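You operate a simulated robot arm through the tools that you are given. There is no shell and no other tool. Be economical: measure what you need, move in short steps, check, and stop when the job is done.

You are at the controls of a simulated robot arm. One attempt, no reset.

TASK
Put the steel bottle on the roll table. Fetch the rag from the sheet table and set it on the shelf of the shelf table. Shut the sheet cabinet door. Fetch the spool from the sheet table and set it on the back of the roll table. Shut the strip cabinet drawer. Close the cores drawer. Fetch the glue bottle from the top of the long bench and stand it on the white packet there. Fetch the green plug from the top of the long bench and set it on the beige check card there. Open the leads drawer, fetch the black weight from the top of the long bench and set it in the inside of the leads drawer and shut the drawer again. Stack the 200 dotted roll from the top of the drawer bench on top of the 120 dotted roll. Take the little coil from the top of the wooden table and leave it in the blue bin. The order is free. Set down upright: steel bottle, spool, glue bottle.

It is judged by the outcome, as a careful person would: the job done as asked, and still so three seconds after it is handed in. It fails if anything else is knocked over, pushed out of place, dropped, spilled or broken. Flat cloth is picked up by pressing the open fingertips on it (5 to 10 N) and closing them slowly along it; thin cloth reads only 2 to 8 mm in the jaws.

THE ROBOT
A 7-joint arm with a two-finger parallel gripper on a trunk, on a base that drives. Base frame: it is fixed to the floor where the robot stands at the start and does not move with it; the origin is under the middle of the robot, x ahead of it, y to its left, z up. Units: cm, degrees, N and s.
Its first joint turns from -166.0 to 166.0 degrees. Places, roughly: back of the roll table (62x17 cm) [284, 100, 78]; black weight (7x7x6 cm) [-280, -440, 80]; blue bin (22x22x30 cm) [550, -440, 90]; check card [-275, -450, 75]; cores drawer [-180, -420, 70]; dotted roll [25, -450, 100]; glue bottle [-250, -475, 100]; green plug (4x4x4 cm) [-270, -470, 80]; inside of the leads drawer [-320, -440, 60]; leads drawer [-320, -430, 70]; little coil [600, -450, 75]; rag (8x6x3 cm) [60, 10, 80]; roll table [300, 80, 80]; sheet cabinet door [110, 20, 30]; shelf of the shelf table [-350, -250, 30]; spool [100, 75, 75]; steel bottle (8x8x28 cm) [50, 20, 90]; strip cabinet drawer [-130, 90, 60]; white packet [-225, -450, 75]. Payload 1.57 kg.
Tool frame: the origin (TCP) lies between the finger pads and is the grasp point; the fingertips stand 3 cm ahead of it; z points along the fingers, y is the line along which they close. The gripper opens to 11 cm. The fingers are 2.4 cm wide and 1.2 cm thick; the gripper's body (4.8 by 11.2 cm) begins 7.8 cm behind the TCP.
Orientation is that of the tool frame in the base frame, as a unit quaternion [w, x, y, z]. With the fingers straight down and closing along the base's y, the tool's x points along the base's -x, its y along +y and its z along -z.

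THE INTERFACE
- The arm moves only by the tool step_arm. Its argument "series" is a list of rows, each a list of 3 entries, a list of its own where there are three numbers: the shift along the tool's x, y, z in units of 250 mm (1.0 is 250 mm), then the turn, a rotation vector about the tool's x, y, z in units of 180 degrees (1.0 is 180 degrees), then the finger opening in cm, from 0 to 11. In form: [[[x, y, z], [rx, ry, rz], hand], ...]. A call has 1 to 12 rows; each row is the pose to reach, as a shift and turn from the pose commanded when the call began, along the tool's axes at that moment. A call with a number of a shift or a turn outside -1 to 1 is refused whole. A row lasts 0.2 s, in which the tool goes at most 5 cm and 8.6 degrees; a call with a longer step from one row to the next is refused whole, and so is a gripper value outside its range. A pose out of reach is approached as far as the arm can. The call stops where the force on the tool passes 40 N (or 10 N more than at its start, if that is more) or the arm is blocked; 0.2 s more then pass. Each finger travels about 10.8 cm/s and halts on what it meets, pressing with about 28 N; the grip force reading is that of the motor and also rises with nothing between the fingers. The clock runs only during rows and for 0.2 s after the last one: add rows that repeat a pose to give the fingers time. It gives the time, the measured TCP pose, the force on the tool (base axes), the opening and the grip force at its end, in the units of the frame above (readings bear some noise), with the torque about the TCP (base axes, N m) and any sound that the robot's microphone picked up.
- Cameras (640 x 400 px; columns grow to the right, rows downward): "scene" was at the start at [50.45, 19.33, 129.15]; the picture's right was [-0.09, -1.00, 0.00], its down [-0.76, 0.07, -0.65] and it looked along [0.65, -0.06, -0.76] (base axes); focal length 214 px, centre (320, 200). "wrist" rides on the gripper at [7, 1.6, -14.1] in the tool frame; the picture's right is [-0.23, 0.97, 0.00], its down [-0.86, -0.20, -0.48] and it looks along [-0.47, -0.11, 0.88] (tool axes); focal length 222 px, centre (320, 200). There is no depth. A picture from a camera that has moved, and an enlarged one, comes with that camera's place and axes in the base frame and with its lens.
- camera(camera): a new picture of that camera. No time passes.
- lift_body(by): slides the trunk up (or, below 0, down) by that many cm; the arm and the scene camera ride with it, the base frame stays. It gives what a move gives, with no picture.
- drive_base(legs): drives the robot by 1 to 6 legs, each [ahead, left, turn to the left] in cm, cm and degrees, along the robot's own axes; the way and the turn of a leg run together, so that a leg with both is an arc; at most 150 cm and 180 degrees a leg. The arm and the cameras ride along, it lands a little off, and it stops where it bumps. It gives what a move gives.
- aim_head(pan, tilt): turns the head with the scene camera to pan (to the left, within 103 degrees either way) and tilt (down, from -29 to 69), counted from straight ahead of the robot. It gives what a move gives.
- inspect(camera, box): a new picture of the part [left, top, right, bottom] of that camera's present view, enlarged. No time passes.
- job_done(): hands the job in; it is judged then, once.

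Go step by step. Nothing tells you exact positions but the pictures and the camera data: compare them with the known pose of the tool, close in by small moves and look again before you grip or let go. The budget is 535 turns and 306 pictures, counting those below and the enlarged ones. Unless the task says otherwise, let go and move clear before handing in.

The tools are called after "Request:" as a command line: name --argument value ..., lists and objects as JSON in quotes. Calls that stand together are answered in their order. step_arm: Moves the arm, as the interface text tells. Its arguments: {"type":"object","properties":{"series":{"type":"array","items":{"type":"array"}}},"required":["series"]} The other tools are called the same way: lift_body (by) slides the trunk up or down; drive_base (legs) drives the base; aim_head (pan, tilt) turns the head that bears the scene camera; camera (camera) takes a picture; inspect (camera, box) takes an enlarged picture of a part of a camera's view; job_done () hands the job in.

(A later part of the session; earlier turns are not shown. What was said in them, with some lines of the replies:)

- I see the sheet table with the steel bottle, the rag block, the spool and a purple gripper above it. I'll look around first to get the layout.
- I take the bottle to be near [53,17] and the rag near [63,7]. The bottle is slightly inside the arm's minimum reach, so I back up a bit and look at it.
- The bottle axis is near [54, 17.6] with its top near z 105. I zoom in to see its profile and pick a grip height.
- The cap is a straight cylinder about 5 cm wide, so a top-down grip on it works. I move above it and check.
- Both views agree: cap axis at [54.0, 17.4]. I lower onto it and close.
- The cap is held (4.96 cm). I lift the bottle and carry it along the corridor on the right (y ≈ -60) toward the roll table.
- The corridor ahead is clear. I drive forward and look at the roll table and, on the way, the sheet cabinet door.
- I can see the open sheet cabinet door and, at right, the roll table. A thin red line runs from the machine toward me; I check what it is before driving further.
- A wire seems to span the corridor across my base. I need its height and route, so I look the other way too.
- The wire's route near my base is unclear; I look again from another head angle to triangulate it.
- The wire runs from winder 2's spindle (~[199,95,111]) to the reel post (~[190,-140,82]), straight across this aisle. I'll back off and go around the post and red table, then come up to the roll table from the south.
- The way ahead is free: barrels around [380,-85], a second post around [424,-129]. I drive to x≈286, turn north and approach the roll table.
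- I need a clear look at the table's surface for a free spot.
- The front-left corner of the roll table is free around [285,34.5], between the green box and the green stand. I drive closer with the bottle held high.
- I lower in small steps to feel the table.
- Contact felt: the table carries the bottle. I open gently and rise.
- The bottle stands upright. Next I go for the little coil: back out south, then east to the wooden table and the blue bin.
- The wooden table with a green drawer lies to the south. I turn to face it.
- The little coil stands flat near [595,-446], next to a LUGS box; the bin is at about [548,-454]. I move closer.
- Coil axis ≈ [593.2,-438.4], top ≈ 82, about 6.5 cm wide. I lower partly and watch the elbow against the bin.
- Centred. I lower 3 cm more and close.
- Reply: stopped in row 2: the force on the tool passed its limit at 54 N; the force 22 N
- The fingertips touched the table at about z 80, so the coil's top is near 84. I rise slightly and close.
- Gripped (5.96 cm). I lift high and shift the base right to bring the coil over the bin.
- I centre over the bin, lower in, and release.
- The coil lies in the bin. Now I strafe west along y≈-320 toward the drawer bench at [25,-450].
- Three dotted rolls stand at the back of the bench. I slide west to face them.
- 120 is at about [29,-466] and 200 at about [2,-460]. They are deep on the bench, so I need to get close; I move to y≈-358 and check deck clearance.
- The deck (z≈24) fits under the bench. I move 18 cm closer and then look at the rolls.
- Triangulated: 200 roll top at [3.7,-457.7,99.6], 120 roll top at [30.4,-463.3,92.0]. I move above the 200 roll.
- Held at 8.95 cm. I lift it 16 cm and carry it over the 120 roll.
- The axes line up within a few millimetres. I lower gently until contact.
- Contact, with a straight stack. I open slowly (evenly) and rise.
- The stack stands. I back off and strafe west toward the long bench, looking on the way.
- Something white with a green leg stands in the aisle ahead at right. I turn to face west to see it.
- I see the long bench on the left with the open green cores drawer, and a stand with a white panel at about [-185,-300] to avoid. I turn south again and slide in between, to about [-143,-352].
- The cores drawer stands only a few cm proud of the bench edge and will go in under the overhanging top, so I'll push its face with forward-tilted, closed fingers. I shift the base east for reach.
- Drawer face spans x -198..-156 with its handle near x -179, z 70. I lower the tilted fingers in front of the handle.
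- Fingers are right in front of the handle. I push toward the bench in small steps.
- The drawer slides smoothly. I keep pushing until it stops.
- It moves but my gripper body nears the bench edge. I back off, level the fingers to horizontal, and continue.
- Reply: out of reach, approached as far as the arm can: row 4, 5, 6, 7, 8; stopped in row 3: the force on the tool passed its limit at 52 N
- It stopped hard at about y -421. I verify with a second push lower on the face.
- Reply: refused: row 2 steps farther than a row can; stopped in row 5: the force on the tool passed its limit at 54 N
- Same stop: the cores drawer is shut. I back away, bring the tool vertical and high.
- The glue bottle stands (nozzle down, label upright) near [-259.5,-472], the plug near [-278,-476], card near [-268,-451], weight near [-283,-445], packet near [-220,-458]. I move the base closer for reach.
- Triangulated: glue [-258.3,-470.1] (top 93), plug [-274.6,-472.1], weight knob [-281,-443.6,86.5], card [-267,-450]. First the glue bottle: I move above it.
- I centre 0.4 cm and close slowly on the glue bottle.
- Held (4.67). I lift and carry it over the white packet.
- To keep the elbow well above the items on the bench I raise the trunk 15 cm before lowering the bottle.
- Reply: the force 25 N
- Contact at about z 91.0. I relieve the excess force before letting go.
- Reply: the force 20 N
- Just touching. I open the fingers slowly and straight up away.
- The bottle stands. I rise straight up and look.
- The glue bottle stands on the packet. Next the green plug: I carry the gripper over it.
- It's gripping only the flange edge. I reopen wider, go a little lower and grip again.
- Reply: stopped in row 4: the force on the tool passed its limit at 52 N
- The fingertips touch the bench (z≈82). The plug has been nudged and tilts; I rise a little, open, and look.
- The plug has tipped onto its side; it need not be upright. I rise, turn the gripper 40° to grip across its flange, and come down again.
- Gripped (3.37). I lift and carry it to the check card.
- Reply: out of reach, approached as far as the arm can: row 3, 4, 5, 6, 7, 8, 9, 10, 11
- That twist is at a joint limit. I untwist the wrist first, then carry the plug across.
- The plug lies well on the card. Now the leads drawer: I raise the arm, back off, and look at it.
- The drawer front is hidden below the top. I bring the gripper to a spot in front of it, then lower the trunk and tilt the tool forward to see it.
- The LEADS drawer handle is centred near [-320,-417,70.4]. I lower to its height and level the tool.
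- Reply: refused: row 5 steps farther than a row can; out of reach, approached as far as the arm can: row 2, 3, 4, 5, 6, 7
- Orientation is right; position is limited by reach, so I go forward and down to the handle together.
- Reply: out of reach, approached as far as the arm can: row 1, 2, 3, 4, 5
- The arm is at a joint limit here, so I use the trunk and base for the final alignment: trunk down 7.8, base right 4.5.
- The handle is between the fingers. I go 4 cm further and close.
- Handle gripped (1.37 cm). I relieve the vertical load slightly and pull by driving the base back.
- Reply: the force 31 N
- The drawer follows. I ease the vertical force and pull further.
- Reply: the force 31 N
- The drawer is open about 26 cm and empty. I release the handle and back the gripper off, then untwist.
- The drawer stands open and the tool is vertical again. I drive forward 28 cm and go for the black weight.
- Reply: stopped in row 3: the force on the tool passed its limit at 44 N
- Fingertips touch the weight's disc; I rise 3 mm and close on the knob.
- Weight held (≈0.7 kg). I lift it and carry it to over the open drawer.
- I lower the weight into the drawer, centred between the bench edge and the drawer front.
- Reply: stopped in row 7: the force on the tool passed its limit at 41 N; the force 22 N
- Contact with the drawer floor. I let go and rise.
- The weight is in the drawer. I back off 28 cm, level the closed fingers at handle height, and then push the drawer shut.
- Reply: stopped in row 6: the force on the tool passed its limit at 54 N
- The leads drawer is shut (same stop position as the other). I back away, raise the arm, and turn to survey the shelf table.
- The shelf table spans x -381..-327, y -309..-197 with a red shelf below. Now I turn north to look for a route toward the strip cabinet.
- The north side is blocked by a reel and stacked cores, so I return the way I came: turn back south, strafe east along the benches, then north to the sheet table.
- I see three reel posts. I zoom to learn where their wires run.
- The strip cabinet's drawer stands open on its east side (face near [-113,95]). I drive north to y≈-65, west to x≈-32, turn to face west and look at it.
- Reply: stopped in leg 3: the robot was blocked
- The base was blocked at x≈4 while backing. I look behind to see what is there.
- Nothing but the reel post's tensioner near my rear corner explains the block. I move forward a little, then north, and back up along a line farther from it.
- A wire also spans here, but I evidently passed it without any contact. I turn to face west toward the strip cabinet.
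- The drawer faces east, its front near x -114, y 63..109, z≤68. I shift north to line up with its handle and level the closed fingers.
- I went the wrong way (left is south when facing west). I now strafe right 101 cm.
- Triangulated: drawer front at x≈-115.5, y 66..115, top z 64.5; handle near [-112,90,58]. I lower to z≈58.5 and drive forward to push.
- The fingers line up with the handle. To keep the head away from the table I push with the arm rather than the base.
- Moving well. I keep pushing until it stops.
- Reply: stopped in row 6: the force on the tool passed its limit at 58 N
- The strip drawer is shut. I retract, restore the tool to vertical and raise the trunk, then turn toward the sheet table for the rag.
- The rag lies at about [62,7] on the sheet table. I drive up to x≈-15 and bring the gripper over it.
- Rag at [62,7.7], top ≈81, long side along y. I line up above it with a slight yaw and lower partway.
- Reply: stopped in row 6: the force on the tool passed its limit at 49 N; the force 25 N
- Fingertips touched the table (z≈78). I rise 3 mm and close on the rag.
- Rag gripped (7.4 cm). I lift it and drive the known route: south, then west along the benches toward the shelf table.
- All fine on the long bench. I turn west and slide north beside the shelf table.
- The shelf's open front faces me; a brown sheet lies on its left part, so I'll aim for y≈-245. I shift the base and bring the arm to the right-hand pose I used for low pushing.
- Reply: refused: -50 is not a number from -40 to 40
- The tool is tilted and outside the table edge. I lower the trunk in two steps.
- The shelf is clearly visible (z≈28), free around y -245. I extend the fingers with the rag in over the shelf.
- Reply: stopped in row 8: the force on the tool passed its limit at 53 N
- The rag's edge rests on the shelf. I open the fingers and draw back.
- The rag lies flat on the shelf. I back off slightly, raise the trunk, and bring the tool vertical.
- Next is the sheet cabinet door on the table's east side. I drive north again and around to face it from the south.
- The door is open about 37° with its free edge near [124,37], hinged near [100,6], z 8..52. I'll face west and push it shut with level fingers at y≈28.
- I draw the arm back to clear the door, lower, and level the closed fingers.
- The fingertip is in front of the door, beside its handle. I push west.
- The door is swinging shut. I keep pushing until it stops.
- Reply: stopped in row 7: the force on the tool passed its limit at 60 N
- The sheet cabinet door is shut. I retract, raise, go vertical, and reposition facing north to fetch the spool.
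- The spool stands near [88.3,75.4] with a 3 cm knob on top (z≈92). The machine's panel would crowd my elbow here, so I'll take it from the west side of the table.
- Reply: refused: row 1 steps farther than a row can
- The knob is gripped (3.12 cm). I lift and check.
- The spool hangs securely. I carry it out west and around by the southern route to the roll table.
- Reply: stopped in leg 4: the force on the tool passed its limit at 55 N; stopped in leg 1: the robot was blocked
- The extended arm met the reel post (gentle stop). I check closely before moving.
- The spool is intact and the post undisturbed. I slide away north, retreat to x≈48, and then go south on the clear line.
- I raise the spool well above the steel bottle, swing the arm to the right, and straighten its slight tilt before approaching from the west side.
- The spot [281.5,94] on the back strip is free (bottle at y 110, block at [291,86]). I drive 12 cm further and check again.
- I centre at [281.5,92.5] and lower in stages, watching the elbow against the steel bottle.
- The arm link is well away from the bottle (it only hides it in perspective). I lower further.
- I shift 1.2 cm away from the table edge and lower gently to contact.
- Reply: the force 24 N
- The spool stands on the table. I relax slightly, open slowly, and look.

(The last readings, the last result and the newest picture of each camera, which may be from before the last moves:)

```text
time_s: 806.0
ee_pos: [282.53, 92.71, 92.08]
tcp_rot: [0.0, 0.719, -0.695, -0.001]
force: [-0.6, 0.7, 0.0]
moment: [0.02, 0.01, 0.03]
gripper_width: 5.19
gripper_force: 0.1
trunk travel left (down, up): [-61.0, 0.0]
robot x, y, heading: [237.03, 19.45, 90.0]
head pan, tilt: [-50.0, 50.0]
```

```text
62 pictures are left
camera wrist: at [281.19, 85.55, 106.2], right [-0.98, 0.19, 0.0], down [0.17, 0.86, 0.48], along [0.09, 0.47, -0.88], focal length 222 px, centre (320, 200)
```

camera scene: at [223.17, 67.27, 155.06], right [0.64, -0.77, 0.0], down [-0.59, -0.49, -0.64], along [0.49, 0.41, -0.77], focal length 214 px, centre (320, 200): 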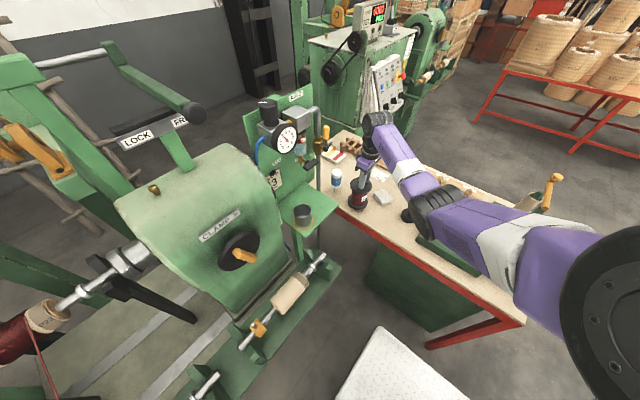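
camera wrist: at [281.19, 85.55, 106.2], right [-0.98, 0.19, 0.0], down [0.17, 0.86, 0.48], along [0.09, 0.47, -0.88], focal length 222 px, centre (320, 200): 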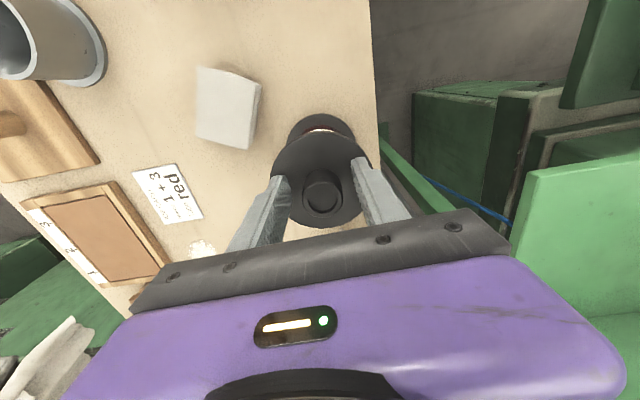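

Request:
step_arm --series '[[[0, 0, -0.06], [0, 0, 0], 5.2], [[0, 0, -0.2], [0, 0, 0], 5.2], [[0, 0, -0.38], [0, 0, 0], 5.2], [[0, 0, -0.56], [0, 0, 0], 5.2], [[0, 0, -0.74], [0, 0, 0], 5.2], [[0, 0, -0.92], [0, 0, 0], 5.2], [[0, 0, -1.0], [0, 0, 0], 5.2]]'

Request:
step_arm --series '[[[0, 0, -0.18], [0, 0, 0], 5.2], [[0, 0, -0.36], [0, 0, 0], 5.2], [[0, 0, -0.5], [0, 0, 0], 5.2]]'

Request:
aim_head --pan -45 --tilt 50

Request:
camera --camera "scene"

Request:
camera --camera "wrist"

```text
time_s: 807.6
ee_pos: [282.75, 92.6, 117.21]
tcp_rot: [0.0, 0.72, -0.694, -0.001]
force: [-0.6, 0.5, -0.4]
moment: [-0.02, 0.0, -0.01]
gripper_width: 5.19
gripper_force: 0.1
trunk travel left (down, up): [-61.0, 0.0]
robot x, y, heading: [237.47, 19.59, 90.2]
head pan, tilt: [-50.0, 50.0]
```

```text
time_s: 808.4
ee_pos: [282.55, 92.39, 129.66]
tcp_rot: [0.0, 0.719, -0.695, -0.001]
force: [-0.9, -0.2, -0.4]
moment: [0.01, 0.01, -0.03]
gripper_width: 5.23
gripper_force: 0.0
trunk travel left (down, up): [-61.0, 0.0]
robot x, y, heading: [237.04, 19.3, 89.7]
head pan, tilt: [-50.0, 50.0]
```

```text
time_s: 809.0
ee_pos: [282.59, 92.27, 129.66]
tcp_rot: [0.0, 0.72, -0.694, -0.002]
force: [-0.2, 0.4, -0.8]
moment: [0.0, 0.0, 0.0]
gripper_width: 5.22
gripper_force: 0.0
trunk travel left (down, up): [-61.0, 0.0]
robot x, y, heading: [237.57, 19.85, 89.9]
head pan, tilt: [-45.0, 50.0]
```

```text
61 pictures are left
camera scene: at [222.71, 67.76, 155.06], right [0.71, -0.71, 0.0], down [-0.54, -0.54, -0.64], along [0.46, 0.45, -0.77], focal length 214 px, centre (320, 200)
```

scene: 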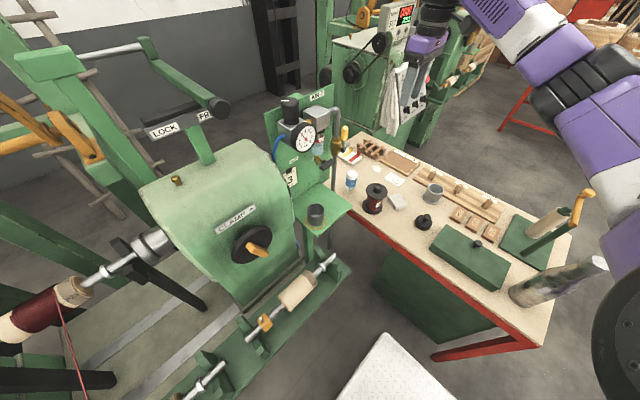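

```text
60 pictures are left
camera wrist: at [281.19, 85.19, 143.78], right [-0.98, 0.19, 0.0], down [0.17, 0.86, 0.48], along [0.09, 0.47, -0.88], focal length 222 px, centre (320, 200)
```

wrist: 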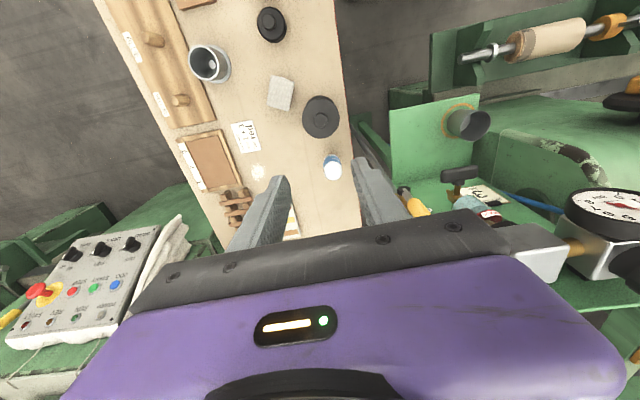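

Spool and steel bottle both stand upright. I back the robot clear of the table and then hand in.

Request:
drive_base --legs '[[-100, 0, 0]]'

Request:
aim_head --pan 0 --tilt 30

Request:
camera --camera "scene"

```text
time_s: 814.2
ee_pos: [282.22, -8.03, 129.72]
tcp_rot: [0.0, 0.722, -0.692, -0.001]
force: [0.2, -0.2, 0.1]
moment: [-0.02, 0.0, -0.01]
gripper_width: 5.19
gripper_force: 0.1
trunk travel left (down, up): [-61.0, 0.0]
robot x, y, heading: [237.43, -81.34, 90.2]
head pan, tilt: [-45.0, 50.0]
```

```text
time_s: 815.4
ee_pos: [282.25, -8.05, 129.68]
tcp_rot: [0.0, 0.722, -0.691, -0.001]
force: [-0.4, 0.5, -0.2]
moment: [-0.01, -0.01, 0.0]
gripper_width: 5.19
gripper_force: 0.1
trunk travel left (down, up): [-61.0, 0.0]
robot x, y, heading: [237.37, -81.2, 90.3]
head pan, tilt: [0.0, 30.0]
```

```text
59 pictures are left
camera scene: at [217.12, -29.53, 158.01], right [1.0, 0.01, 0.0], down [0.0, -0.5, -0.87], along [0.0, 0.87, -0.5], focal length 214 px, centre (320, 200)
```

scene: 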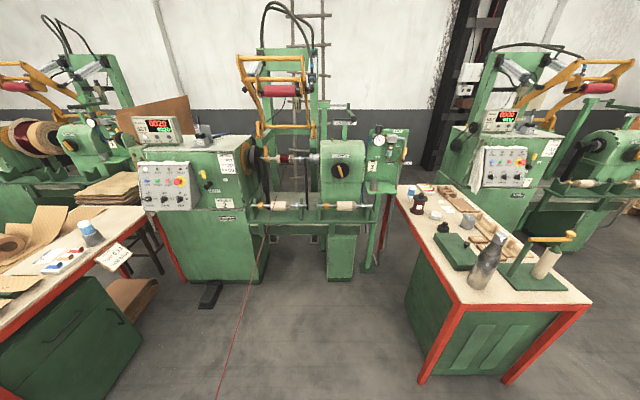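

Everything asked is in place: bottle and spool upright on the roll table, and the door and drawers shut. I hand the job in.

Request:
job_done

```text
The job is handed in.
```

I did every item on the list and handed the job in. I don't have a verdict from the check yet.

- **Green plug:** it tipped over while I was gripping it, so it lies on its side on the beige check card. It was not on the upright list.
- **Glue bottle:** it stands nozzle down on the white packet, the way it stood on the bench, with its label the right way up.
- **Bump:** while I carried the spool, the arm touched the reel post near winder 2 and stopped on the force limit. The spool and the post looked undisturbed afterwards.
- **Blocked base:** it was blocked once while backing near the reel post by the sheet table. I could not see what it met; the later pictures showed nothing out of place.
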